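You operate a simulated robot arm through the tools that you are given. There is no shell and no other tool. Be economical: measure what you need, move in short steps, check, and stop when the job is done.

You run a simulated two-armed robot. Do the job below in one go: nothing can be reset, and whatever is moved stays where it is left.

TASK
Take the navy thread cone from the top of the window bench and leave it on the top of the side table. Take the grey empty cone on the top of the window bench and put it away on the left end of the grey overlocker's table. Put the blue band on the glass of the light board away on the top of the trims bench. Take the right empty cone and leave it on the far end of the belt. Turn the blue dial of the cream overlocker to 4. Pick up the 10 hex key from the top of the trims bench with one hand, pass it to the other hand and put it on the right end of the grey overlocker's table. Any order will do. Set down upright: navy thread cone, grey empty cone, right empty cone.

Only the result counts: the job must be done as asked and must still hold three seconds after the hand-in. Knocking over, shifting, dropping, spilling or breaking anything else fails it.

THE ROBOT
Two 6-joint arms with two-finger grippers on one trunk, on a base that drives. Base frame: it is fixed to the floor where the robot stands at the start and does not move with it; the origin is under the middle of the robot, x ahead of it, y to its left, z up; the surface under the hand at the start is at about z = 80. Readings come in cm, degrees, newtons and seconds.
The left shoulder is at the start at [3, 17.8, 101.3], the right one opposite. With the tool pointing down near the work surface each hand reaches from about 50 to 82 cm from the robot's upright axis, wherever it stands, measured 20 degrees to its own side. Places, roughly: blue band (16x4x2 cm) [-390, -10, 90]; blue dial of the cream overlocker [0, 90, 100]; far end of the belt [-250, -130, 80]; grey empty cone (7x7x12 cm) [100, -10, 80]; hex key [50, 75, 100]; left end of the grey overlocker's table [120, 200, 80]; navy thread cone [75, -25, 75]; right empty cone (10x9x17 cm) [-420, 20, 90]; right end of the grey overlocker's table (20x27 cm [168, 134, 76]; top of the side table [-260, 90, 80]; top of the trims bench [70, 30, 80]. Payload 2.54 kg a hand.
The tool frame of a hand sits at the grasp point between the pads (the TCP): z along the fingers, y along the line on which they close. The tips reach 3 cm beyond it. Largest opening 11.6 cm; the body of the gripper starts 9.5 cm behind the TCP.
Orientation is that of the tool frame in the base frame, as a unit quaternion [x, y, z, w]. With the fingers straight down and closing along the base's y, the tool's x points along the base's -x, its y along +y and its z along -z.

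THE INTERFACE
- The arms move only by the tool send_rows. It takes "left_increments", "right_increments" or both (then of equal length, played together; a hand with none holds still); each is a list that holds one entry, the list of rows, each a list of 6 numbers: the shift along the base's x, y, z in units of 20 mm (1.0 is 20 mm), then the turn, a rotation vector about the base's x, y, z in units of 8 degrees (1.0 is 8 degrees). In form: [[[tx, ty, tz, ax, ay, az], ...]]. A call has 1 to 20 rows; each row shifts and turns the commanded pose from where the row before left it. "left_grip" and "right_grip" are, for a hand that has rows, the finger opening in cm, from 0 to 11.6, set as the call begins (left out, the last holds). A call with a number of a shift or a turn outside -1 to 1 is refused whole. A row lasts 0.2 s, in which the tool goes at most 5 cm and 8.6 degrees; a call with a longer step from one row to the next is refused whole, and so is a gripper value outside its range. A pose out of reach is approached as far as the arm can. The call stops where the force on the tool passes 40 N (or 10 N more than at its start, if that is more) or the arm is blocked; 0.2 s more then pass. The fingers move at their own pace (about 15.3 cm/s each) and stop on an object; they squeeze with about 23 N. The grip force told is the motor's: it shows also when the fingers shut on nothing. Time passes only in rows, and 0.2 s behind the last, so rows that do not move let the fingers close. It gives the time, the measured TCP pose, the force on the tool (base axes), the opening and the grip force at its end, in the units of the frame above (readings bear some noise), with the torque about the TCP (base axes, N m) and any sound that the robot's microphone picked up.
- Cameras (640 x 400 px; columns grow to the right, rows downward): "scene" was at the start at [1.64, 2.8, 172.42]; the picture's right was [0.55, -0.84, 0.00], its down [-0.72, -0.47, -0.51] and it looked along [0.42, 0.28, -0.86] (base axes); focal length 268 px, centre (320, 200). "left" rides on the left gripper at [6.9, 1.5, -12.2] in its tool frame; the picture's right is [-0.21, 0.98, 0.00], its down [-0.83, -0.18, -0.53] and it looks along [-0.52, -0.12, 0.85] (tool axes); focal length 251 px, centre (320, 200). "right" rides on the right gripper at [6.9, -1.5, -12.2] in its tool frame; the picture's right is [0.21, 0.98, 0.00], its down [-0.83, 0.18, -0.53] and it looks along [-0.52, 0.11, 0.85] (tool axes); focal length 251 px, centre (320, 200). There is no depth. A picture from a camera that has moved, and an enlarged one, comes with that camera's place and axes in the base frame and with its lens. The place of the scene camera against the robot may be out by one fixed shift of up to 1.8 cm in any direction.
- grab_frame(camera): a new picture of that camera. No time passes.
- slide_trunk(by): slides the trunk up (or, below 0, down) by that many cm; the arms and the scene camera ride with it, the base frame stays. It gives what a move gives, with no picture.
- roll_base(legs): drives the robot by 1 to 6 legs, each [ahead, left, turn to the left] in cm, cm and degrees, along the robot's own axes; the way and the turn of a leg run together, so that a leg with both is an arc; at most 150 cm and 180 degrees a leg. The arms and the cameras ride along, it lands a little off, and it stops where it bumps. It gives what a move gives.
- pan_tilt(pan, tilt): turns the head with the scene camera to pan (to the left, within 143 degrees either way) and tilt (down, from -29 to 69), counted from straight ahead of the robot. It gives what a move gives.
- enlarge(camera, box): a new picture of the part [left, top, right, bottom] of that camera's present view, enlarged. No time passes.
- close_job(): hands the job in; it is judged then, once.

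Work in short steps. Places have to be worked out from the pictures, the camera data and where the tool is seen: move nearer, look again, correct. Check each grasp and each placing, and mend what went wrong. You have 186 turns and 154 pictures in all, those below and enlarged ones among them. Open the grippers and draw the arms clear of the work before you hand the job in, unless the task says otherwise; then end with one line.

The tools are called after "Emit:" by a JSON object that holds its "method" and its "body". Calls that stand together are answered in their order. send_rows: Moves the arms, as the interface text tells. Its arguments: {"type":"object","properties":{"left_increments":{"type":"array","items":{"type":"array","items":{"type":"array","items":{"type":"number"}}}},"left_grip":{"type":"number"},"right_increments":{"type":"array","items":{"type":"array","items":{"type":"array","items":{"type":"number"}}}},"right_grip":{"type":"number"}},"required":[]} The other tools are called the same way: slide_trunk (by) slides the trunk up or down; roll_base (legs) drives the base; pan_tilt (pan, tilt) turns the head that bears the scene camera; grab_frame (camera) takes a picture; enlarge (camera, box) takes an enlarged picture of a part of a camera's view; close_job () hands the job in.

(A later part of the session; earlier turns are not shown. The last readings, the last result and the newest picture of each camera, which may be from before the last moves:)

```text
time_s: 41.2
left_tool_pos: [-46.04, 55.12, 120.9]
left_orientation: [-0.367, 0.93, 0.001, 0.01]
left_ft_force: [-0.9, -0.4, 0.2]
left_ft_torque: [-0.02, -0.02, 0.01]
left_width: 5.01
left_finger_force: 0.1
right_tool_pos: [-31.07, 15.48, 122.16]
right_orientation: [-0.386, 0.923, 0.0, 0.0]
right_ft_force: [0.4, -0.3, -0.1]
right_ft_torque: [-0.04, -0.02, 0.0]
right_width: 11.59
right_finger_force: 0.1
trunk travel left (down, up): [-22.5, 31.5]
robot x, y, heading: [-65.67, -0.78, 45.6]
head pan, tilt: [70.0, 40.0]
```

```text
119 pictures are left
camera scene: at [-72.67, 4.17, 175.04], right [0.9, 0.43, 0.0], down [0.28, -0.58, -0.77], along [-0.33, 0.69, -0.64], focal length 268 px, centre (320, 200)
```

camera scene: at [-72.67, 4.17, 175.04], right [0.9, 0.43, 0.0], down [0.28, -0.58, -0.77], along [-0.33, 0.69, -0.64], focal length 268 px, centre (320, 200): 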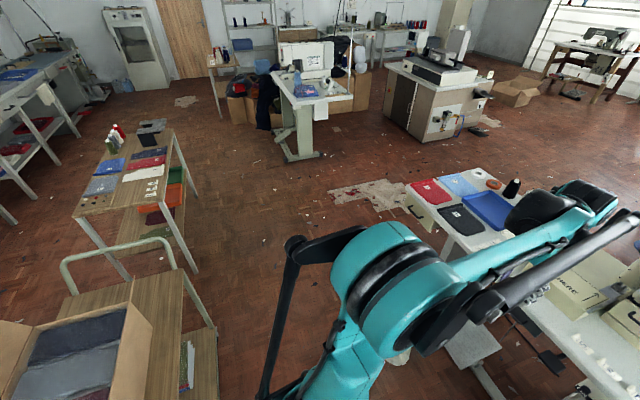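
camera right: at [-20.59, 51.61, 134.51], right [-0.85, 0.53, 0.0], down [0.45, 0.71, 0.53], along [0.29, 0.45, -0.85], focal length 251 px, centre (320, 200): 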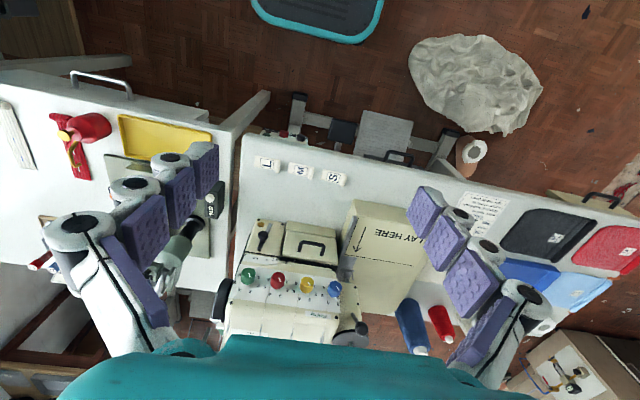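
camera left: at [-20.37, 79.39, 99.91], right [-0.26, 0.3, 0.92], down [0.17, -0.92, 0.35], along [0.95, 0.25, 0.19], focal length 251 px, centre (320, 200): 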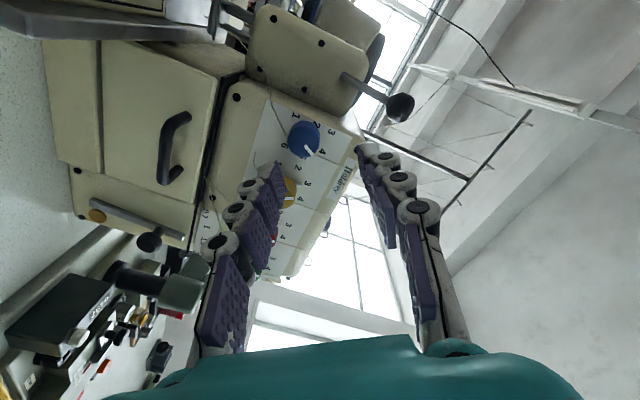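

The way is clear: between trolley and bag, around the left end of the cream table. I drive to about [-81, 214].

Emit:
{"method": "roll_base", "body": {"legs": [[0, 0, 80], [78, 0, 0], [0, 0, -27], [80, 0, 0], [0, 0, -40], [85, 0, 0]]}}

Emit:
{"method": "pan_tilt", "body": {"pan": -70, "tilt": 35}}

Emit:
{"method": "grab_frame", "body": {"camera": "scene"}}

```text
time_s: 60.0
left_tool_pos: [-87.01, 272.49, 120.82]
left_orientation: [-0.499, 0.866, 0.003, 0.009]
left_ft_force: [1.3, 0.2, -0.2]
left_ft_torque: [0.0, 0.02, -0.02]
left_width: 4.98
left_finger_force: 0.0
right_tool_pos: [-61.16, 238.9, 122.1]
right_orientation: [-0.517, 0.856, -0.001, -0.001]
right_ft_force: [0.4, -0.2, 0.5]
right_ft_torque: [-0.04, 0.02, -0.01]
right_width: 11.62
right_finger_force: 0.1
trunk travel left (down, up): [-22.5, 31.5]
robot x, y, heading: [-90.33, 213.49, 62.1]
head pan, tilt: [70.0, 40.0]
```

```text
time_s: 62.3
left_tool_pos: [-87.24, 272.29, 120.77]
left_orientation: [-0.499, 0.866, 0.003, 0.01]
left_ft_force: [0.8, 0.2, 0.6]
left_ft_torque: [0.0, 0.01, 0.0]
left_width: 4.98
left_finger_force: 0.1
right_tool_pos: [-61.35, 238.78, 122.13]
right_orientation: [-0.517, 0.856, 0.0, 0.0]
right_ft_force: [0.0, -0.1, 0.4]
right_ft_torque: [-0.01, 0.01, 0.04]
right_width: 11.61
right_finger_force: 0.0
trunk travel left (down, up): [-22.5, 31.5]
robot x, y, heading: [-90.33, 213.26, 62.4]
head pan, tilt: [-70.0, 35.0]
```

```text
118 pictures are left
camera scene: at [-83.83, 208.69, 175.8], right [-0.14, -0.99, 0.0], down [-0.57, 0.08, -0.82], along [0.81, -0.11, -0.57], focal length 268 px, centre (320, 200)
```

scene: 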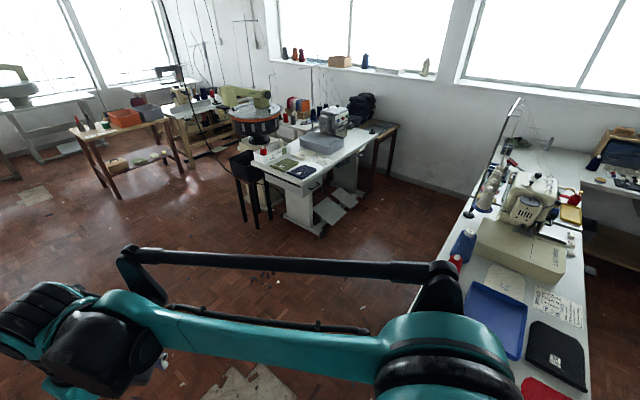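

Aisle between the cream table and grey overlocker's table is clear and wide. I drive in along it to about [96, 112].

Emit:
{"method": "roll_base", "body": {"legs": [[0, 0, -11.7], [48, 0, 0], [0, 0, -84], [75, 0, 0]]}}

Emit:
{"method": "pan_tilt", "body": {"pan": 0, "tilt": 45}}

Emit:
{"method": "grab_frame", "body": {"camera": "scene"}}

```text
time_s: 73.1
left_tool_pos: [61.8, 203.06, 120.88]
left_orientation: [0.297, 0.955, -0.005, 0.008]
left_ft_force: [0.1, -0.1, -0.7]
left_ft_torque: [-0.01, -0.02, -0.03]
left_width: 4.99
left_finger_force: 0.1
right_tool_pos: [26.26, 179.96, 122.06]
right_orientation: [0.28, 0.96, 0.0, 0.001]
right_ft_force: [-0.2, 0.5, -0.3]
right_ft_torque: [0.01, 0.03, -0.01]
right_width: 11.61
right_finger_force: 0.0
trunk travel left (down, up): [-22.5, 31.5]
robot x, y, heading: [3.09, 211.05, -32.3]
head pan, tilt: [-70.0, 35.0]
```

```text
time_s: 74.5
left_tool_pos: [61.76, 203.02, 120.7]
left_orientation: [0.298, 0.955, -0.005, 0.008]
left_ft_force: [-1.0, -1.1, 0.1]
left_ft_torque: [0.01, 0.0, -0.05]
left_width: 5.01
left_finger_force: 0.1
right_tool_pos: [26.29, 179.94, 122.26]
right_orientation: [0.279, 0.96, 0.0, 0.0]
right_ft_force: [-0.2, 0.2, -0.1]
right_ft_torque: [0.0, -0.03, 0.02]
right_width: 11.57
right_finger_force: 0.1
trunk travel left (down, up): [-22.5, 31.5]
robot x, y, heading: [2.78, 210.64, -32.6]
head pan, tilt: [0.0, 45.0]
```

```text
117 pictures are left
camera scene: at [6.55, 207.05, 174.32], right [-0.54, -0.84, 0.0], down [-0.6, 0.38, -0.71], along [0.6, -0.38, -0.71], focal length 268 px, centre (320, 200)
```

scene: 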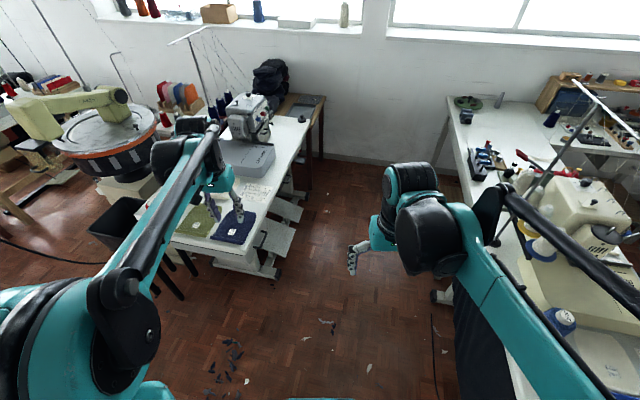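

Drive on down the aisle to about [90, 116] and turn to face the trims bench.

Emit:
{"method": "roll_base", "body": {"legs": [[0, 0, -14.8], [128, 0, 0], [0, 0, -86]]}}

Emit:
{"method": "pan_tilt", "body": {"pan": 0, "tilt": 55}}

Emit:
{"method": "grab_frame", "body": {"camera": "scene"}}

Emit:
{"method": "grab_frame", "body": {"camera": "right"}}

```text
time_s: 85.6
left_tool_pos: [69.39, 61.07, 120.79]
left_orientation: [0.933, 0.36, -0.01, 0.001]
left_ft_force: [0.7, 0.9, -0.6]
left_ft_torque: [0.01, 0.01, -0.01]
left_width: 5.01
left_finger_force: 0.0
right_tool_pos: [54.93, 100.89, 122.24]
right_orientation: [0.926, 0.379, 0.0, -0.001]
right_ft_force: [0.2, 0.2, -0.5]
right_ft_torque: [-0.04, 0.0, -0.02]
right_width: 11.59
right_finger_force: 0.0
trunk travel left (down, up): [-22.5, 31.5]
robot x, y, heading: [90.27, 116.08, -135.5]
head pan, tilt: [0.0, 45.0]
```

```text
time_s: 86.3
left_tool_pos: [69.5, 61.08, 120.76]
left_orientation: [0.933, 0.361, -0.009, 0.001]
left_ft_force: [-0.5, -0.1, -0.1]
left_ft_torque: [0.0, 0.01, -0.04]
left_width: 5.0
left_finger_force: 0.1
right_tool_pos: [54.87, 100.81, 122.22]
right_orientation: [0.926, 0.378, -0.001, -0.001]
right_ft_force: [0.6, -0.6, -0.2]
right_ft_torque: [0.02, 0.03, 0.02]
right_width: 11.61
right_finger_force: 0.0
trunk travel left (down, up): [-22.5, 31.5]
robot x, y, heading: [89.8, 116.13, -135.6]
head pan, tilt: [0.0, 55.0]
```

```text
116 pictures are left
camera scene: at [86.12, 112.45, 172.98], right [-0.7, 0.71, 0.0], down [0.58, 0.57, -0.57], along [-0.41, -0.4, -0.82], focal length 268 px, centre (320, 200)
```

scene: 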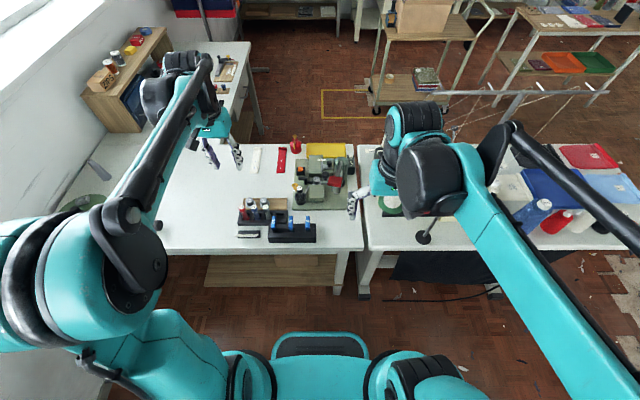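

```text
115 pictures are left
camera right: at [58.84, 106.93, 134.35], right [0.84, -0.55, 0.0], down [-0.46, -0.71, 0.53], along [-0.29, -0.45, -0.85], focal length 251 px, centre (320, 200)
```

right: 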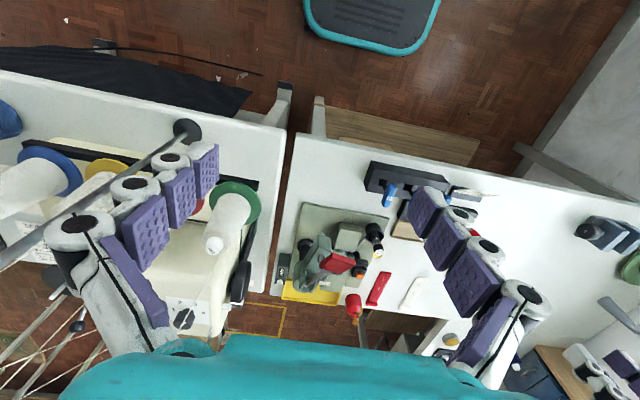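

The hex key rack stands about 56 ahead, 11 left. Enlarge it.

Emit:
{"method": "enlarge", "body": {"camera": "scene", "box": [225, 180, 345, 255]}}

Emit:
{"method": "enlarge", "body": {"camera": "right", "box": [340, 140, 500, 240]}}

```text
5.33 times, centred on (285, 218) of scene
camera zoom: at [86.12, 112.45, 172.98], right [-0.7, 0.71, 0.0], down [0.58, 0.57, -0.57], along [-0.41, -0.4, -0.82], focal length 1429 px, centre (507, 107)
```

zoom: 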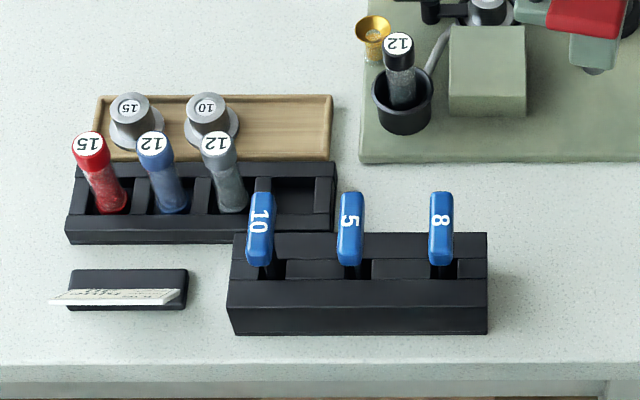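

```text
4.00 times, centred on (420, 190) of right
camera zoom: at [58.84, 106.93, 134.35], right [0.84, -0.55, 0.0], down [-0.46, -0.71, 0.53], along [-0.29, -0.45, -0.85], focal length 1006 px, centre (-80, 240)
```

zoom: 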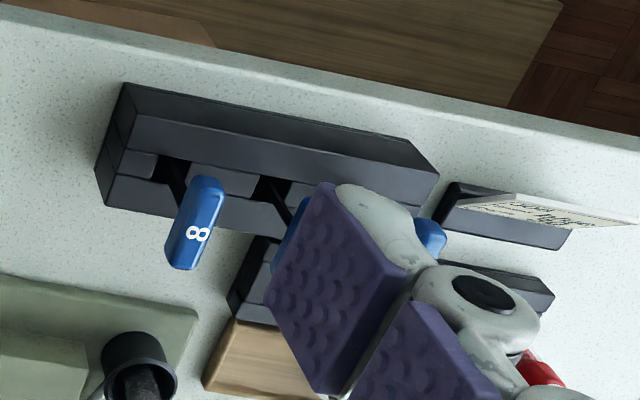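

The 10 key is the left one in the rack, T-handle about [64, 68.5, 92], bar pointing along my view. I bring the left hand above it with 5 cm opening.

Emit:
{"method": "send_rows", "body": {"left_increments": [[[-0.35, 0.456, -0.9, 0, 0, 0], [-0.35, 0.456, -0.9, 0, 0, 0], [-0.35, 0.456, -0.9, 0, 0, 0], [-0.35, 0.456, -0.9, 0, 0, 0], [-0.35, 0.456, -0.9, 0, 0, 0], [-0.35, 0.456, -0.9, 0, 0, 0], [-0.35, 0.456, -0.9, 0, 0, 0], [-0.35, 0.456, -0.9, 0, 0, 0]]]}}

Emit:
{"method": "grab_frame", "body": {"camera": "left"}}

Emit:
{"method": "enlarge", "body": {"camera": "scene", "box": [225, 170, 345, 245]}}

```text
time_s: 88.1
left_tool_pos: [63.68, 68.38, 106.45]
left_orientation: [0.933, 0.36, -0.01, 0.002]
left_ft_force: [-0.7, -0.3, -0.7]
left_ft_torque: [-0.03, -0.01, 0.02]
left_width: 5.01
left_finger_force: 0.1
right_tool_pos: [54.91, 100.72, 122.17]
right_orientation: [0.926, 0.378, 0.0, -0.001]
right_ft_force: [-0.7, 0.1, 0.1]
right_ft_torque: [-0.03, -0.04, -0.01]
right_width: 11.6
right_finger_force: 0.1
trunk travel left (down, up): [-22.5, 31.5]
robot x, y, heading: [90.16, 116.28, -135.6]
head pan, tilt: [0.0, 55.0]
```

```text
112 pictures are left
camera left: at [69.93, 72.16, 118.57], right [0.5, -0.87, 0.0], down [-0.72, -0.42, 0.55], along [-0.48, -0.27, -0.84], focal length 251 px, centre (320, 200)
```

left: 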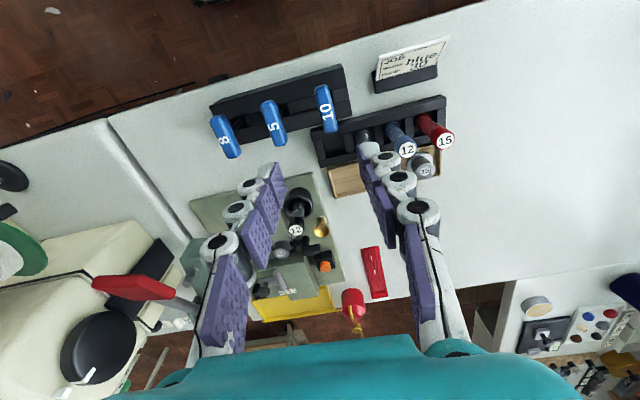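

```text
5.33 times, centred on (285, 208) of scene
camera zoom: at [86.05, 112.45, 172.97], right [-0.7, 0.71, 0.0], down [0.58, 0.57, -0.57], along [-0.41, -0.4, -0.82], focal length 1429 px, centre (507, 160)
```

zoom: 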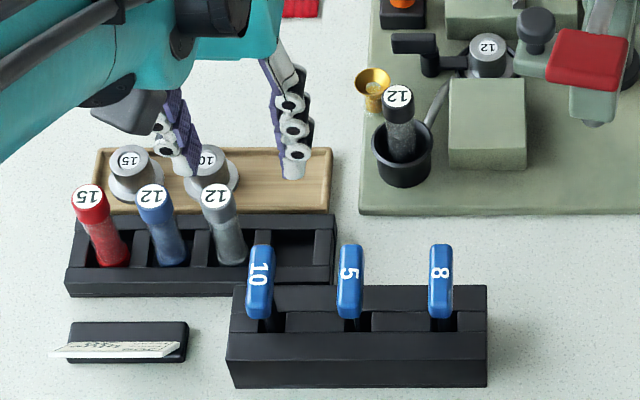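

Handle 10 triangulates to about [64.4, 68.5, 90.4]. Descend so the tips straddle the bar, TCP at z 92.

Emit:
{"method": "send_rows", "body": {"left_increments": [[[0.09, 0.01, -0.9, 0, 0, 0], [0.09, 0.01, -0.9, 0, 0, 0], [0.09, 0.01, -0.9, 0, 0, 0], [0.09, 0.01, -0.9, 0, 0, 0], [0, 0, -0.9, 0, 0, 0], [0, 0, -0.9, 0, 0, 0], [0, 0, -0.9, 0, 0, 0], [0, 0, -0.9, 0, 0, 0]]]}}

Emit:
{"method": "grab_frame", "body": {"camera": "left"}}

Emit:
{"method": "enlarge", "body": {"camera": "scene", "box": [225, 170, 345, 245]}}

```text
time_s: 89.9
left_tool_pos: [64.47, 68.34, 91.76]
left_orientation: [0.933, 0.361, -0.01, 0.003]
left_ft_force: [-0.1, -0.1, 0.5]
left_ft_torque: [0.03, -0.03, -0.02]
left_width: 4.98
left_finger_force: 0.0
right_tool_pos: [54.85, 100.8, 122.11]
right_orientation: [0.926, 0.378, 0.0, 0.0]
right_ft_force: [0.6, -0.7, -0.8]
right_ft_torque: [0.02, 0.01, 0.01]
right_width: 11.59
right_finger_force: 0.0
trunk travel left (down, up): [-22.5, 31.5]
robot x, y, heading: [89.86, 116.32, -135.5]
head pan, tilt: [0.0, 55.0]
```

```text
110 pictures are left
camera left: at [70.76, 72.15, 103.99], right [0.5, -0.87, 0.0], down [-0.72, -0.42, 0.55], along [-0.48, -0.27, -0.84], focal length 251 px, centre (320, 200)
```

left: 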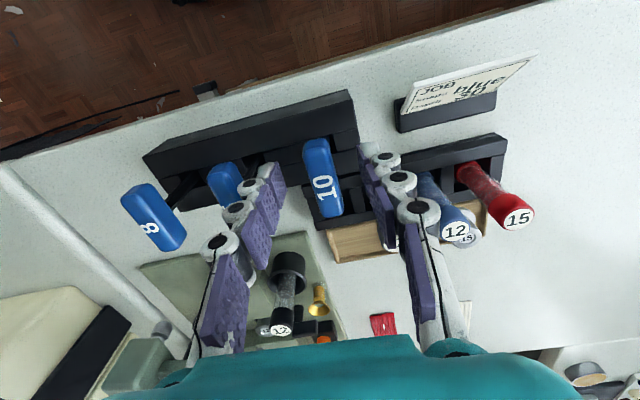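

```text
5.33 times, centred on (285, 208) of scene
camera zoom: at [86.07, 112.4, 172.97], right [-0.7, 0.71, 0.0], down [0.58, 0.57, -0.57], along [-0.41, -0.4, -0.82], focal length 1429 px, centre (507, 160)
```

zoom: 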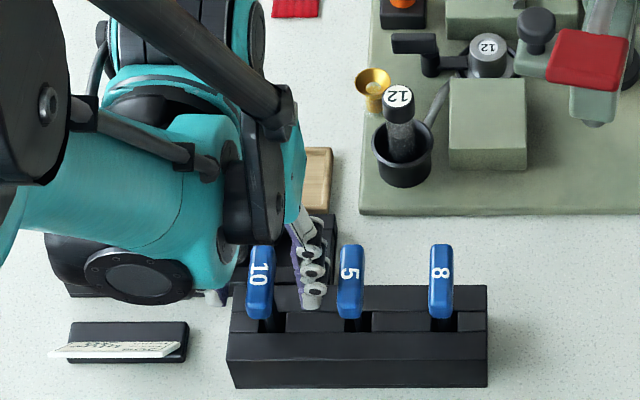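

Fingers straddle the bar. Close and lift a little to see the shank.

Emit:
{"method": "send_rows", "body": {"left_increments": [[[0, 0, 0, 0, 0, 0], [0, 0, 0, 0, 0, 0], [0, 0, 0, 0, 0, 0], [0, 0, 0.5, 0, 0, 0], [0, 0, 0.5, 0, 0, 0]]], "left_grip": 0.5}}

Emit:
{"method": "enlarge", "body": {"camera": "scene", "box": [225, 170, 345, 245]}}

```text
time_s: 91.1
left_tool_pos: [64.48, 68.42, 93.95]
left_orientation: [0.933, 0.361, -0.01, 0.002]
left_ft_force: [0.4, -0.2, 0.0]
left_ft_torque: [0.03, -0.04, 0.01]
left_width: 1.5
left_finger_force: 22.8
right_tool_pos: [54.91, 100.81, 122.03]
right_orientation: [0.926, 0.379, 0.0, 0.0]
right_ft_force: [-0.2, -0.7, 0.6]
right_ft_torque: [-0.01, -0.03, 0.03]
right_width: 11.62
right_finger_force: 0.1
trunk travel left (down, up): [-22.5, 31.5]
robot x, y, heading: [90.22, 116.04, -135.5]
head pan, tilt: [0.0, 55.0]
```

```text
5.33 times, centred on (285, 208) of scene
camera zoom: at [86.12, 112.46, 172.98], right [-0.7, 0.71, 0.0], down [0.58, 0.57, -0.57], along [-0.41, -0.4, -0.82], focal length 1429 px, centre (507, 160)
```

zoom: 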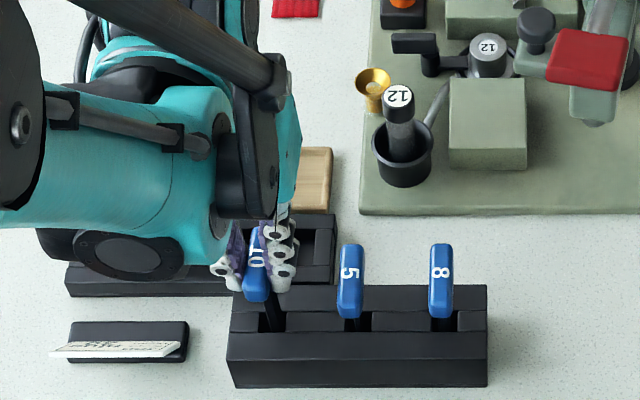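

Gripped. Lift straight up 22 cm.

Emit:
{"method": "send_rows", "body": {"left_increments": [[[0, 0, 1, 0, 0, 0], [0, 0, 1, 0, 0, 0], [0, 0, 1, 0, 0, 0], [0, 0, 1, 0, 0, 0], [0, 0, 1, 0, 0, 0], [0, 0, 1, 0, 0, 0], [0, 0, 1, 0, 0, 0], [0, 0, 1, 0, 0, 0], [0, 0, 1, 0, 0, 0], [0, 0, 1, 0, 0, 0], [0, 0, 1, 0, 0, 0]]]}}

Emit:
{"method": "grab_frame", "body": {"camera": "scene"}}

Emit:
{"method": "grab_frame", "body": {"camera": "left"}}

```text
time_s: 93.5
left_tool_pos: [64.44, 68.62, 116.02]
left_orientation: [0.932, 0.362, -0.009, 0.002]
left_ft_force: [0.2, 0.0, -1.0]
left_ft_torque: [0.0, 0.02, 0.02]
left_width: 1.51
left_finger_force: 22.9
right_tool_pos: [55.02, 100.88, 122.13]
right_orientation: [0.925, 0.379, 0.0, -0.001]
right_ft_force: [0.7, -0.4, -0.3]
right_ft_torque: [0.01, 0.02, 0.05]
right_width: 11.62
right_finger_force: 0.1
trunk travel left (down, up): [-22.5, 31.5]
robot x, y, heading: [90.25, 116.08, -135.6]
head pan, tilt: [0.0, 55.0]
```

```text
107 pictures are left
camera scene: at [86.14, 112.49, 172.98], right [-0.7, 0.71, 0.0], down [0.58, 0.57, -0.57], along [-0.41, -0.4, -0.82], focal length 268 px, centre (320, 200)
```

scene: 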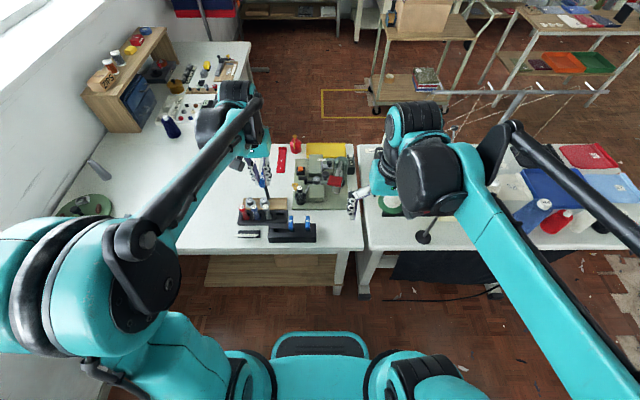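

```text
106 pictures are left
camera left: at [70.69, 72.22, 128.13], right [0.5, -0.87, 0.0], down [-0.72, -0.42, 0.55], along [-0.48, -0.27, -0.83], focal length 251 px, centre (320, 200)
```

left: 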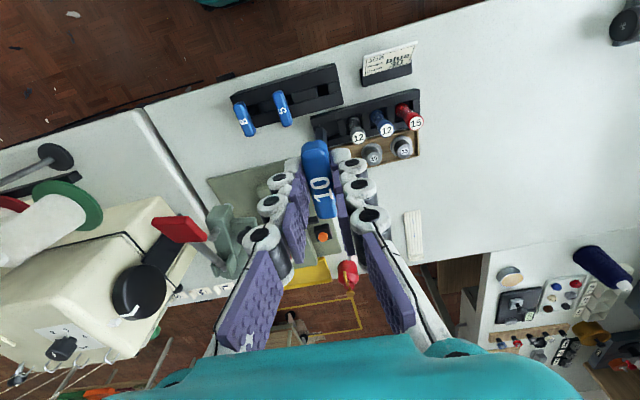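

Emit:
{"method": "enlarge", "body": {"camera": "scene", "box": [225, 140, 321, 200]}}

Emit:
{"method": "enlarge", "body": {"camera": "right", "box": [340, 100, 580, 250]}}

```text
6.67 times, centred on (273, 170) of scene
camera zoom: at [86.14, 112.49, 172.98], right [-0.7, 0.71, 0.0], down [0.58, 0.57, -0.57], along [-0.41, -0.4, -0.82], focal length 1786 px, centre (633, 400)
```

zoom: 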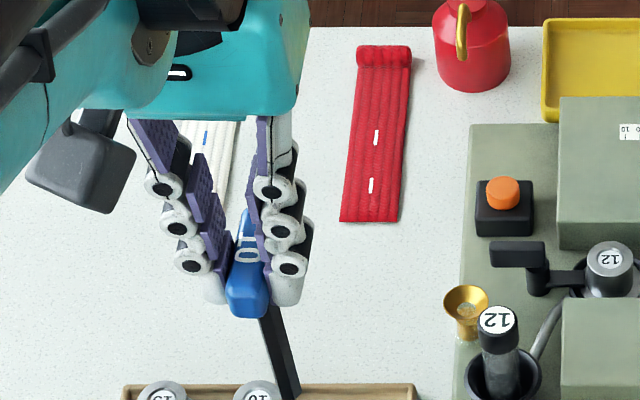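

```text
2.67 times, centred on (460, 175) of right
camera zoom: at [58.85, 106.95, 134.36], right [0.84, -0.55, 0.0], down [-0.46, -0.71, 0.53], along [-0.29, -0.45, -0.85], focal length 670 px, centre (-53, 267)
```

zoom: 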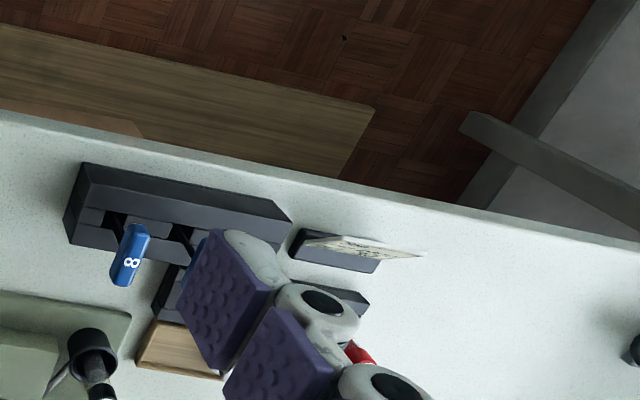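

The key is out (shank ~7 cm below the bar). The thread stand is too near on my right for a handover here, so I drive 40 cm left along the bench first and look around.

Emit:
{"method": "roll_base", "body": {"legs": [[0, 40, 0]]}}

Emit:
{"method": "pan_tilt", "body": {"pan": 40, "tilt": 50}}

Emit:
{"method": "grab_frame", "body": {"camera": "scene"}}

Emit:
{"method": "pan_tilt", "body": {"pan": 100, "tilt": 45}}

Emit:
{"method": "grab_frame", "body": {"camera": "scene"}}

```text
time_s: 96.0
left_tool_pos: [92.77, 39.86, 116.05]
left_orientation: [0.932, 0.363, -0.009, 0.001]
left_ft_force: [0.7, -0.6, -0.9]
left_ft_torque: [0.0, 0.0, -0.02]
left_width: 1.51
left_finger_force: 23.5
right_tool_pos: [83.07, 72.22, 122.11]
right_orientation: [0.925, 0.381, 0.0, 0.0]
right_ft_force: [0.0, 0.7, 0.1]
right_ft_torque: [0.04, 0.01, -0.01]
right_width: 11.58
right_finger_force: 0.2
trunk travel left (down, up): [-22.5, 31.5]
robot x, y, heading: [118.14, 87.46, -135.1]
head pan, tilt: [0.0, 55.0]
```

```text
time_s: 97.1
left_tool_pos: [92.74, 39.93, 116.07]
left_orientation: [0.932, 0.363, -0.01, 0.002]
left_ft_force: [0.2, 0.7, -1.6]
left_ft_torque: [-0.02, 0.02, 0.02]
left_width: 1.52
left_finger_force: 23.5
right_tool_pos: [83.11, 72.36, 122.08]
right_orientation: [0.925, 0.381, 0.0, 0.001]
right_ft_force: [0.2, 0.1, -1.1]
right_ft_torque: [-0.01, 0.0, 0.02]
right_width: 11.6
right_finger_force: 0.1
trunk travel left (down, up): [-22.5, 31.5]
robot x, y, heading: [118.36, 88.11, -135.4]
head pan, tilt: [40.0, 50.0]
```

```text
103 pictures are left
camera scene: at [118.6, 81.45, 173.63], right [-1.0, 0.09, 0.0], down [0.07, 0.76, -0.64], along [-0.06, -0.64, -0.77], focal length 268 px, centre (320, 200)
```

scene: 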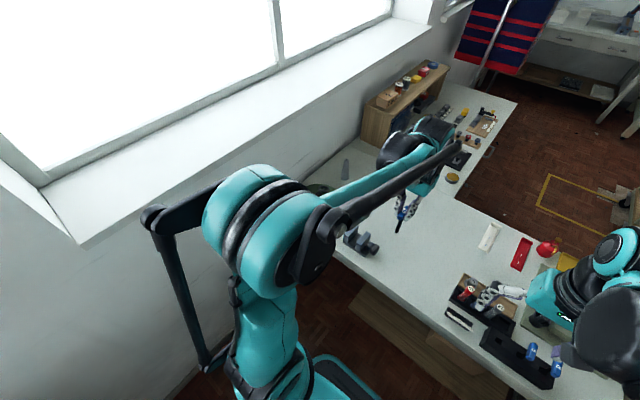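

```text
time_s: 98.4
left_tool_pos: [92.76, 39.96, 115.94]
left_orientation: [0.931, 0.364, -0.009, 0.002]
left_ft_force: [0.4, -0.7, -0.3]
left_ft_torque: [-0.03, 0.01, 0.0]
left_width: 1.52
left_finger_force: 22.7
right_tool_pos: [83.08, 72.33, 122.16]
right_orientation: [0.925, 0.38, 0.0, 0.0]
right_ft_force: [0.2, 0.1, -0.1]
right_ft_torque: [-0.01, -0.02, 0.02]
right_width: 11.59
right_finger_force: 0.1
trunk travel left (down, up): [-22.5, 31.5]
robot x, y, heading: [117.82, 87.92, -135.2]
head pan, tilt: [100.0, 45.0]
```

```text
102 pictures are left
camera scene: at [125.95, 84.43, 174.32], right [-0.58, -0.82, 0.0], down [-0.58, 0.41, -0.71], along [0.58, -0.41, -0.71], focal length 268 px, centre (320, 200)
```

scene: 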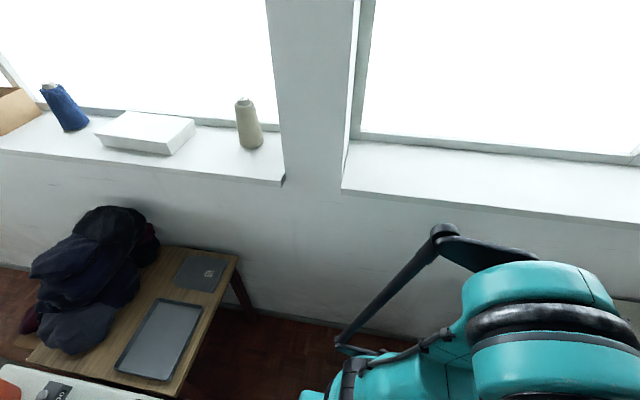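

Left of me is the window wall; there is room for the handover here. Left tilts 45° so the shank points down-right, while the right hand yaws 90° and tilts to point down-left at a standoff.

Emit:
{"method": "send_rows", "body": {"left_increments": [[[0, 0, 0.4, 0.665, 0.66, 0], [0, 0, 0.4, 0.665, 0.66, 0], [0, 0, 0.4, 0.665, 0.66, 0], [0, 0, 0.4, 0.665, 0.66, 0], [0, 0, 0.4, 0.665, 0.66, 0], [0, 0, 0.4, 0.665, 0.66, 0], [0, 0, 0, 0, 0, 0], [0, 0, 0, 0, 0, 0], [0, 0, 0, 0, 0, 0], [0, 0, 0, 0, 0, 0], [0, 0, 0, 0, 0, 0], [0, 0, 0, 0, 0, 0], [0, 0, 0, 0, 0, 0], [0, 0, 0, 0, 0, 0], [0, 0, 0, 0, 0, 0], [0, 0, 0, 0, 0, 0], [0, 0, 0, 0, 0, 0], [0, 0, 0, 0, 0, 0]]], "right_increments": [[[0, -0.62, 0.12, 0, 0, 0.9375], [0, -0.62, 0.12, 0, 0, 0.9375], [0, -0.62, 0.12, 0, 0, 0.9375], [0, -0.62, 0.12, 0, 0, 0.9375], [0, -0.62, 0.12, 0, 0, 0.9375], [0, -0.62, 0.12, 0, 0, 0.9375], [0, -0.62, 0.12, 0, 0, 0.9375], [0, -0.62, 0.12, 0, 0, 0.9375], [0, -0.62, 0.12, 0, 0, 0.9375], [0, -0.62, 0.12, 0, 0, 0.9375], [0, -0.62, 0.12, 0, 0, 0.9375], [0, -0.62, 0.12, 0, 0, 0.9375], [0, -0.62, 0.12, -0.665, -0.66, 0], [0, -0.62, 0.12, -0.665, -0.66, 0], [0, -0.62, 0.12, -0.665, -0.66, 0], [0, -0.62, 0.12, -0.665, -0.66, 0], [0, -0.62, 0.12, -0.665, -0.66, 0], [0, -0.62, 0.12, -0.665, -0.66, 0]]], "right_grip": 5}}

Emit:
{"method": "grab_frame", "body": {"camera": "right"}}

Emit:
{"method": "pan_tilt", "body": {"pan": 8, "tilt": 45}}

Emit:
{"method": "grab_frame", "body": {"camera": "scene"}}

```text
time_s: 102.2
left_tool_pos: [92.66, 40.03, 120.8]
left_orientation: [0.859, 0.338, -0.162, -0.349]
left_ft_force: [0.3, -0.4, -0.5]
left_ft_torque: [0.04, -0.02, -0.03]
left_width: 0.49
left_finger_force: 0.0
right_tool_pos: [83.02, 49.97, 126.55]
right_orientation: [0.355, 0.853, -0.147, 0.353]
right_ft_force: [-0.2, 0.0, 0.2]
right_ft_torque: [-0.02, 0.03, -0.02]
right_width: 5.0
right_finger_force: 0.0
trunk travel left (down, up): [-22.5, 31.5]
robot x, y, heading: [118.06, 88.01, -135.0]
head pan, tilt: [100.0, 45.0]
```

```text
101 pictures are left
camera right: at [72.42, 58.62, 130.22], right [0.59, 0.8, -0.15], down [0.27, -0.02, 0.96], along [0.76, -0.61, -0.23], focal length 251 px, centre (320, 200)
```

right: 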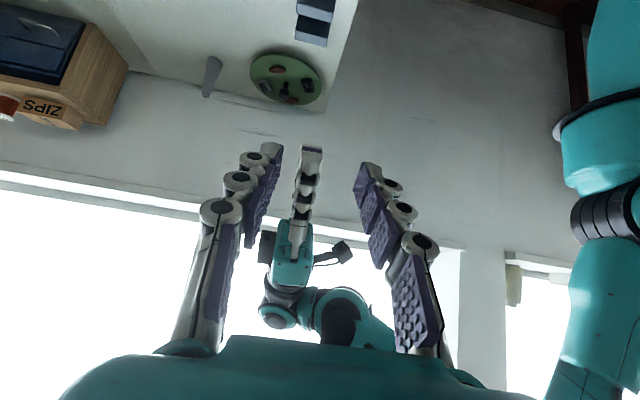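

```text
time_s: 103.8
left_tool_pos: [92.73, 40.08, 120.76]
left_orientation: [0.859, 0.338, -0.162, -0.35]
left_ft_force: [0.1, 0.3, 0.2]
left_ft_torque: [0.01, 0.02, 0.0]
left_width: 0.47
left_finger_force: 0.0
right_tool_pos: [83.06, 50.02, 126.5]
right_orientation: [0.355, 0.853, -0.147, 0.353]
right_ft_force: [0.5, 0.0, -0.7]
right_ft_torque: [0.01, -0.01, 0.02]
right_width: 5.01
right_finger_force: 0.1
trunk travel left (down, up): [-22.5, 31.5]
robot x, y, heading: [118.1, 88.12, -134.9]
head pan, tilt: [8.0, 45.0]
```

```text
100 pictures are left
camera scene: at [114.39, 82.63, 174.32], right [-0.8, 0.6, 0.0], down [0.43, 0.56, -0.71], along [-0.43, -0.56, -0.71], focal length 268 px, centre (320, 200)
```

scene: 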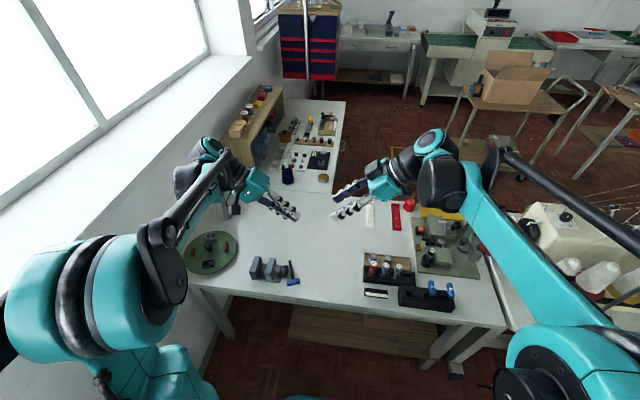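

The key slipped out of the left fingers during the tilt and fell on the bench. Look where it lies and whether anything was disturbed.

Emit:
{"method": "enlarge", "body": {"camera": "scene", "box": [220, 230, 332, 300]}}

```text
5.71 times, centred on (276, 265) of scene
camera zoom: at [114.39, 82.63, 174.32], right [-0.8, 0.6, 0.0], down [0.43, 0.56, -0.71], along [-0.43, -0.56, -0.71], focal length 1531 px, centre (571, -171)
```

zoom: 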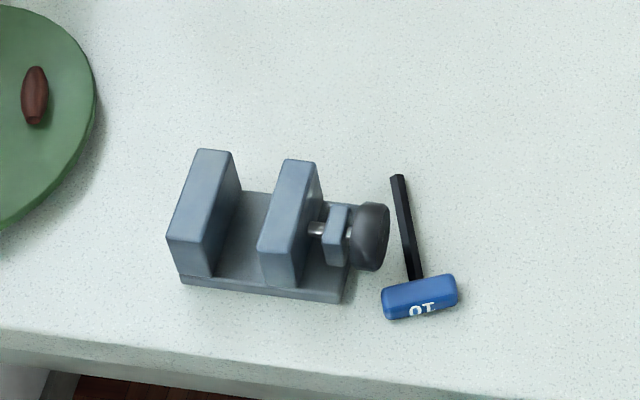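

The key lies flat beside the vice: bar centre about [92.3, 37.6], shank pointing ahead-left; vice looks undisturbed. I bring the left hand upright above it, yawed 24° so it can close along the bar's length.

Emit:
{"method": "send_rows", "body": {"left_increments": [[[0, 0, 0, -0.665, -0.66, 0], [0, 0, 0, -0.665, -0.66, 0], [0, 0, 0, -0.665, -0.66, 0], [0, 0, 0, -0.665, -0.66, 0], [0, 0, 0, -0.665, -0.66, 0], [0, 0, 0, -0.665, -0.66, 0], [0, 0, -0.8, 0, 0, 0.99], [0, 0, -0.8, 0, 0, 0.99], [0, 0, -0.8, 0, 0, 0.99], [0, -0.3, -0.9, 0, 0, 0], [0, -0.3, -0.9, 0, 0, 0], [0, -0.3, -0.9, 0, 0, 0], [0, -0.3, -0.9, 0, 0, 0], [0, 0, -0.9, 0, 0, 0], [0, 0, -0.9, 0, 0, 0], [0, 0, -0.9, 0, 0, 0]]], "left_grip": 6.5}}

Emit:
{"method": "grab_frame", "body": {"camera": "left"}}

Emit:
{"method": "enlarge", "body": {"camera": "scene", "box": [220, 220, 348, 300]}}

```text
time_s: 107.2
left_tool_pos: [92.71, 37.43, 103.34]
left_orientation: [0.837, 0.547, -0.009, 0.004]
left_ft_force: [-0.8, -0.4, -0.3]
left_ft_torque: [-0.01, -0.01, -0.01]
left_width: 6.49
left_finger_force: 0.0
right_tool_pos: [83.08, 49.88, 126.49]
right_orientation: [0.355, 0.853, -0.147, 0.353]
right_ft_force: [1.0, -0.7, -0.5]
right_ft_torque: [0.0, 0.01, 0.02]
right_width: 5.0
right_finger_force: 0.0
trunk travel left (down, up): [-22.5, 31.5]
robot x, y, heading: [117.93, 88.01, -135.4]
head pan, tilt: [8.0, 45.0]
```

```text
98 pictures are left
camera left: at [96.93, 43.5, 115.48], right [0.81, -0.59, 0.0], down [-0.49, -0.68, 0.55], along [-0.32, -0.44, -0.84], focal length 251 px, centre (320, 200)
```

left: 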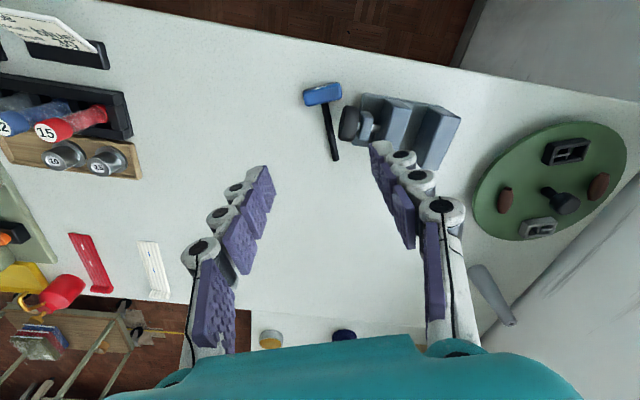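

```text
5.00 times, centred on (284, 260) of scene
camera zoom: at [114.34, 82.6, 174.32], right [-0.8, 0.6, 0.0], down [0.43, 0.56, -0.71], along [-0.43, -0.56, -0.71], focal length 1340 px, centre (500, -100)
```

zoom: 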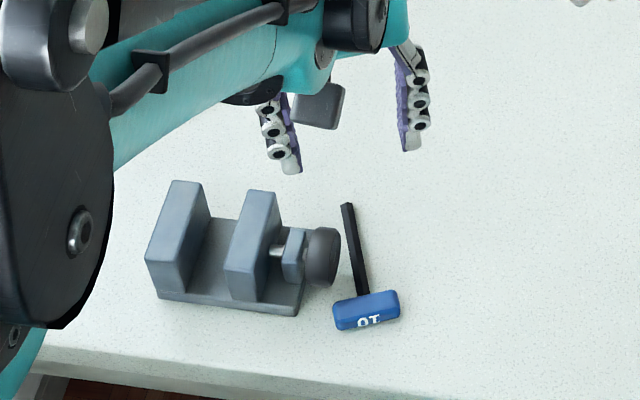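

Bar centre from the wrist camera is [93.4, 38.3]. Correct the position and descend to z 90 with a 6.5 cm opening, then look again.

Emit:
{"method": "send_rows", "body": {"left_increments": [[[0.14, 0.2, -0.9, 0, 0, 0], [0.14, 0.2, -0.9, 0, 0, 0], [0.14, 0.2, -0.9, 0, 0, 0], [0, 0, -0.9, 0, 0, 0], [0, 0, -0.9, 0, 0, 0], [0, 0, -0.9, 0, 0, 0], [0, 0, -0.9, 0, 0, 0]]]}}

Emit:
{"method": "grab_frame", "body": {"camera": "left"}}

Emit:
{"method": "enlarge", "body": {"camera": "scene", "box": [220, 220, 348, 300]}}

```text
time_s: 108.8
left_tool_pos: [93.48, 38.69, 90.77]
left_orientation: [0.837, 0.547, -0.009, 0.004]
left_ft_force: [-0.3, 0.4, -0.1]
left_ft_torque: [0.0, 0.01, 0.01]
left_width: 6.51
left_finger_force: 0.0
right_tool_pos: [82.94, 49.92, 126.41]
right_orientation: [0.355, 0.853, -0.147, 0.353]
right_ft_force: [-0.7, 0.4, -0.7]
right_ft_torque: [0.01, -0.02, 0.04]
right_width: 5.0
right_finger_force: 0.0
trunk travel left (down, up): [-22.5, 31.5]
robot x, y, heading: [118.41, 88.08, -135.2]
head pan, tilt: [8.0, 45.0]
```

```text
96 pictures are left
camera left: at [97.74, 44.75, 102.79], right [0.81, -0.59, 0.0], down [-0.49, -0.68, 0.55], along [-0.32, -0.44, -0.84], focal length 251 px, centre (320, 200)
```

left: 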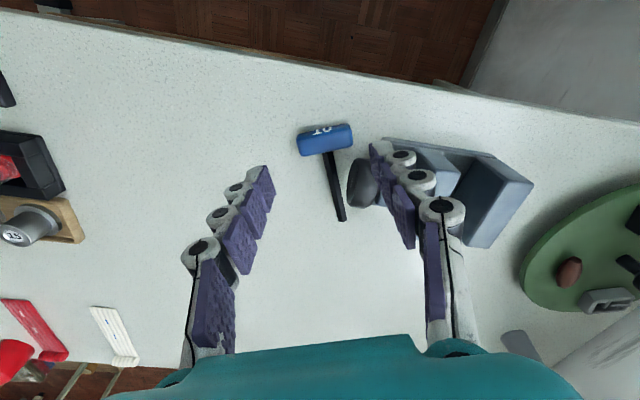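

```text
5.00 times, centred on (284, 260) of scene
camera zoom: at [114.34, 82.59, 174.31], right [-0.8, 0.6, 0.0], down [0.43, 0.56, -0.71], along [-0.43, -0.56, -0.71], focal length 1340 px, centre (500, -100)
```

zoom: 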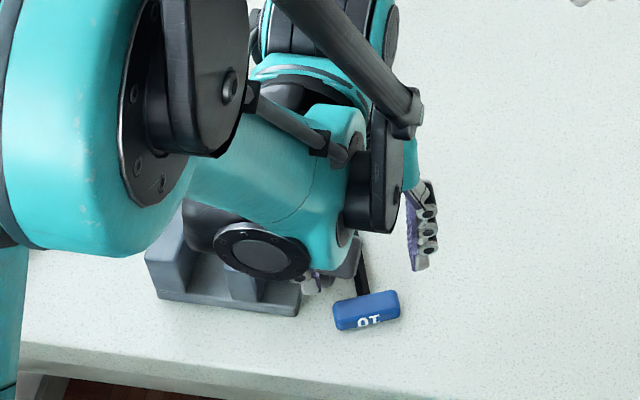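

Aligned within 3 mm. Narrow to 6.1 cm and descend to just above the table.

Emit:
{"method": "send_rows", "body": {"left_increments": [[[0.03, 0, -0.55, 0, 0, 0], [0.03, 0, -0.55, 0, 0, 0], [0.03, 0, -0.55, 0, 0, 0], [0, 0, -0.55, 0, 0, 0], [0, 0, -0.55, 0, 0, 0], [0, 0, -0.55, 0, 0, 0], [0, 0, -0.35, 0, 0, 0]]], "left_grip": 6.1}}

Emit:
{"method": "grab_frame", "body": {"camera": "left"}}

```text
time_s: 110.4
left_tool_pos: [93.71, 38.74, 83.42]
left_orientation: [0.837, 0.547, -0.009, 0.004]
left_ft_force: [0.3, 0.2, 0.2]
left_ft_torque: [0.02, 0.0, -0.03]
left_width: 6.09
left_finger_force: 0.1
right_tool_pos: [83.11, 49.96, 126.5]
right_orientation: [0.356, 0.853, -0.148, 0.353]
right_ft_force: [-0.7, 0.2, 0.1]
right_ft_torque: [-0.01, 0.02, 0.03]
right_width: 5.0
right_finger_force: 0.1
trunk travel left (down, up): [-22.5, 31.5]
robot x, y, heading: [118.27, 87.71, -135.2]
head pan, tilt: [8.0, 45.0]
```

```text
94 pictures are left
camera left: at [97.94, 44.76, 95.59], right [0.81, -0.59, 0.0], down [-0.49, -0.68, 0.55], along [-0.32, -0.44, -0.84], focal length 251 px, centre (320, 200)
```

left: 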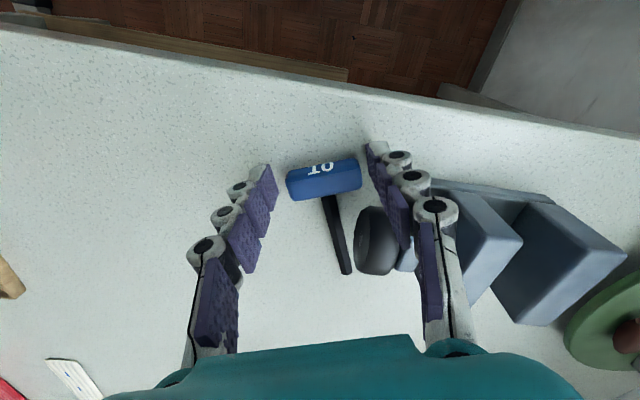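

The bar sits between the tips, no contact forces. Close.

Emit:
{"method": "send_rows", "body": {"left_increments": [[[0, 0, 0, 0, 0, 0], [0, 0, 0, 0, 0, 0], [0, 0, 0, 0, 0, 0]]], "left_grip": 3.5}}

Emit:
{"method": "send_rows", "body": {"left_increments": [[[0, 0, 0.5, 0, 0, 0], [0, 0, 0.5, 0, 0, 0], [0, 0, 0.5, 0, 0, 0], [0, 0, 0.5, 0, 0, 0]]]}}

Emit:
{"method": "grab_frame", "body": {"camera": "left"}}

```text
time_s: 111.2
left_tool_pos: [93.6, 38.92, 83.52]
left_orientation: [0.837, 0.547, -0.008, 0.004]
left_ft_force: [0.0, -0.5, -1.0]
left_ft_torque: [0.02, 0.0, -0.01]
left_width: 4.9
left_finger_force: 22.9
right_tool_pos: [83.06, 49.95, 126.45]
right_orientation: [0.355, 0.853, -0.148, 0.354]
right_ft_force: [-0.4, -0.1, -0.3]
right_ft_torque: [0.03, -0.02, 0.02]
right_width: 4.99
right_finger_force: 0.0
trunk travel left (down, up): [-22.5, 31.5]
robot x, y, heading: [118.16, 87.98, -135.3]
head pan, tilt: [8.0, 45.0]
```

```text
time_s: 112.2
left_tool_pos: [93.76, 38.71, 87.62]
left_orientation: [0.838, 0.546, -0.009, 0.004]
left_ft_force: [0.5, 0.1, -0.5]
left_ft_torque: [0.03, 0.01, -0.03]
left_width: 4.89
left_finger_force: 22.7
right_tool_pos: [83.1, 49.99, 126.42]
right_orientation: [0.355, 0.853, -0.147, 0.353]
right_ft_force: [-0.7, -0.2, 0.5]
right_ft_torque: [0.02, 0.03, -0.01]
right_width: 5.0
right_finger_force: 0.0
trunk travel left (down, up): [-22.5, 31.5]
robot x, y, heading: [117.84, 88.02, -135.1]
head pan, tilt: [8.0, 45.0]
```

```text
93 pictures are left
camera left: at [98.03, 44.7, 99.67], right [0.81, -0.59, 0.0], down [-0.49, -0.68, 0.55], along [-0.32, -0.44, -0.83], focal length 251 px, centre (320, 200)
```

left: 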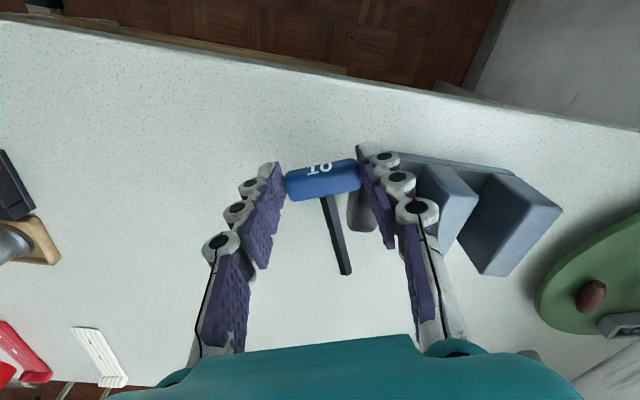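

Key lifted level. I raise it to z ~112 and turn the hand 112° clockwise so the shank points to my right hand.

Emit:
{"method": "send_rows", "body": {"left_increments": [[[0, 0, 1, 0, 0, 0], [0, 0, 1, 0, 0, 0], [0, 0, 1, 0, 0, 0], [0, 0, 1, 0, 0, 0], [0, 0, 1, 0, 0, 0], [0, 0, 1, 0, 0, -0.5], [0, 0, 1, 0, 0, -0.9], [0, 0, 1, 0, 0, -0.9], [0, 0, 1, 0, 0, -0.9], [0, 0, 1, 0, 0, -0.9], [0, 0, 1, 0, 0, -0.9], [0, 0, 1, 0, 0, -0.9]]]}}

Emit:
{"method": "send_rows", "body": {"left_increments": [[[0, 0, 0, 0, 0, -0.9], [0, 0, 0, 0, 0, -0.9], [0, 0, 0, 0, 0, -0.9], [0, 0, 0, 0, 0, -0.9], [0, 0, 0, 0, 0, -0.9], [0, 0, 0, 0, 0, -0.9], [0, 0, 0, 0, 0, -0.9], [0, 0, 0, 0, 0, -0.9], [0, 0, 0, 0, 0, -0.96], [0, 0, 0, 0, 0, 0]]]}}

Emit:
{"method": "grab_frame", "body": {"camera": "right"}}

Emit:
{"method": "grab_frame", "body": {"camera": "left"}}

Emit:
{"method": "enlarge", "body": {"camera": "scene", "box": [200, 150, 360, 250]}}

```text
time_s: 114.8
left_tool_pos: [93.73, 38.74, 111.59]
left_orientation: [0.986, 0.165, -0.01, 0.0]
left_ft_force: [-0.1, -0.6, -1.2]
left_ft_torque: [0.05, -0.05, 0.05]
left_width: 4.89
left_finger_force: 22.4
right_tool_pos: [83.03, 50.08, 126.65]
right_orientation: [0.356, 0.853, -0.148, 0.353]
right_ft_force: [0.2, -0.3, 0.1]
right_ft_torque: [0.01, 0.01, 0.0]
right_width: 4.98
right_finger_force: 0.1
trunk travel left (down, up): [-22.5, 31.5]
robot x, y, heading: [118.08, 88.02, -135.2]
head pan, tilt: [8.0, 45.0]
```

```text
time_s: 117.0
left_tool_pos: [93.6, 38.77, 111.46]
left_orientation: [0.92, -0.393, -0.008, -0.006]
left_ft_force: [0.4, 0.2, -0.4]
left_ft_torque: [-0.02, -0.01, 0.01]
left_width: 4.92
left_finger_force: 23.0
right_tool_pos: [83.13, 49.99, 126.47]
right_orientation: [0.355, 0.853, -0.146, 0.353]
right_ft_force: [-0.3, 0.3, 0.4]
right_ft_torque: [0.01, 0.02, 0.0]
right_width: 4.97
right_finger_force: 0.1
trunk travel left (down, up): [-22.5, 31.5]
robot x, y, heading: [118.29, 88.43, -135.0]
head pan, tilt: [8.0, 45.0]
```

```text
92 pictures are left
camera right: at [72.49, 58.63, 130.25], right [0.59, 0.8, -0.15], down [0.27, -0.02, 0.96], along [0.76, -0.61, -0.23], focal length 251 px, centre (320, 200)
```

right: 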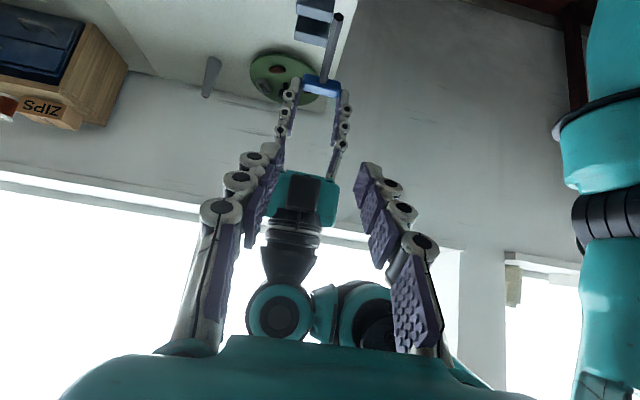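

```text
91 pictures are left
camera left: at [97.43, 32.59, 123.56], right [-0.85, -0.52, 0.0], down [-0.43, 0.71, 0.55], along [-0.29, 0.47, -0.83], focal length 251 px, centre (320, 200)
```

left: 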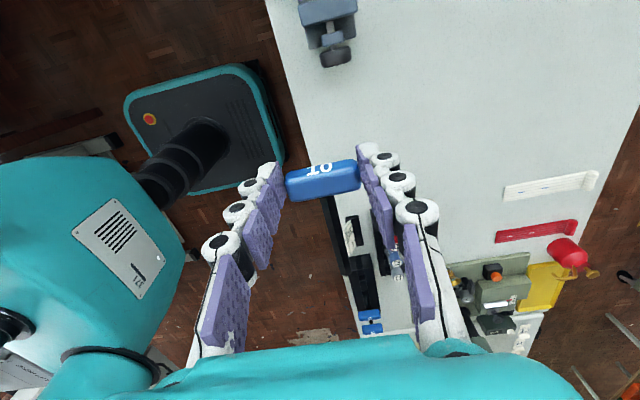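

```text
4.00 times, centred on (280, 200) of scene
camera zoom: at [114.39, 82.64, 174.32], right [-0.8, 0.6, 0.0], down [0.43, 0.56, -0.71], along [-0.43, -0.56, -0.71], focal length 1072 px, centre (480, 200)
```

zoom: 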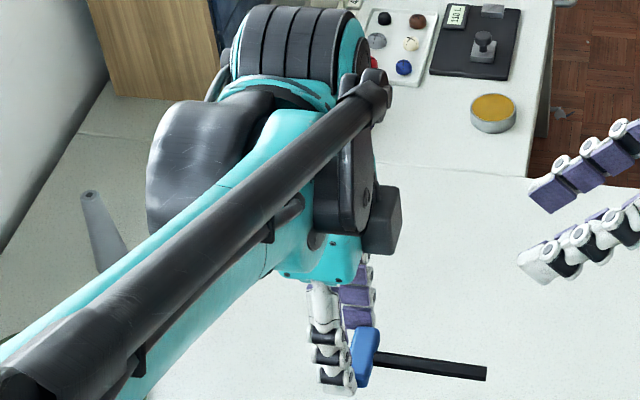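

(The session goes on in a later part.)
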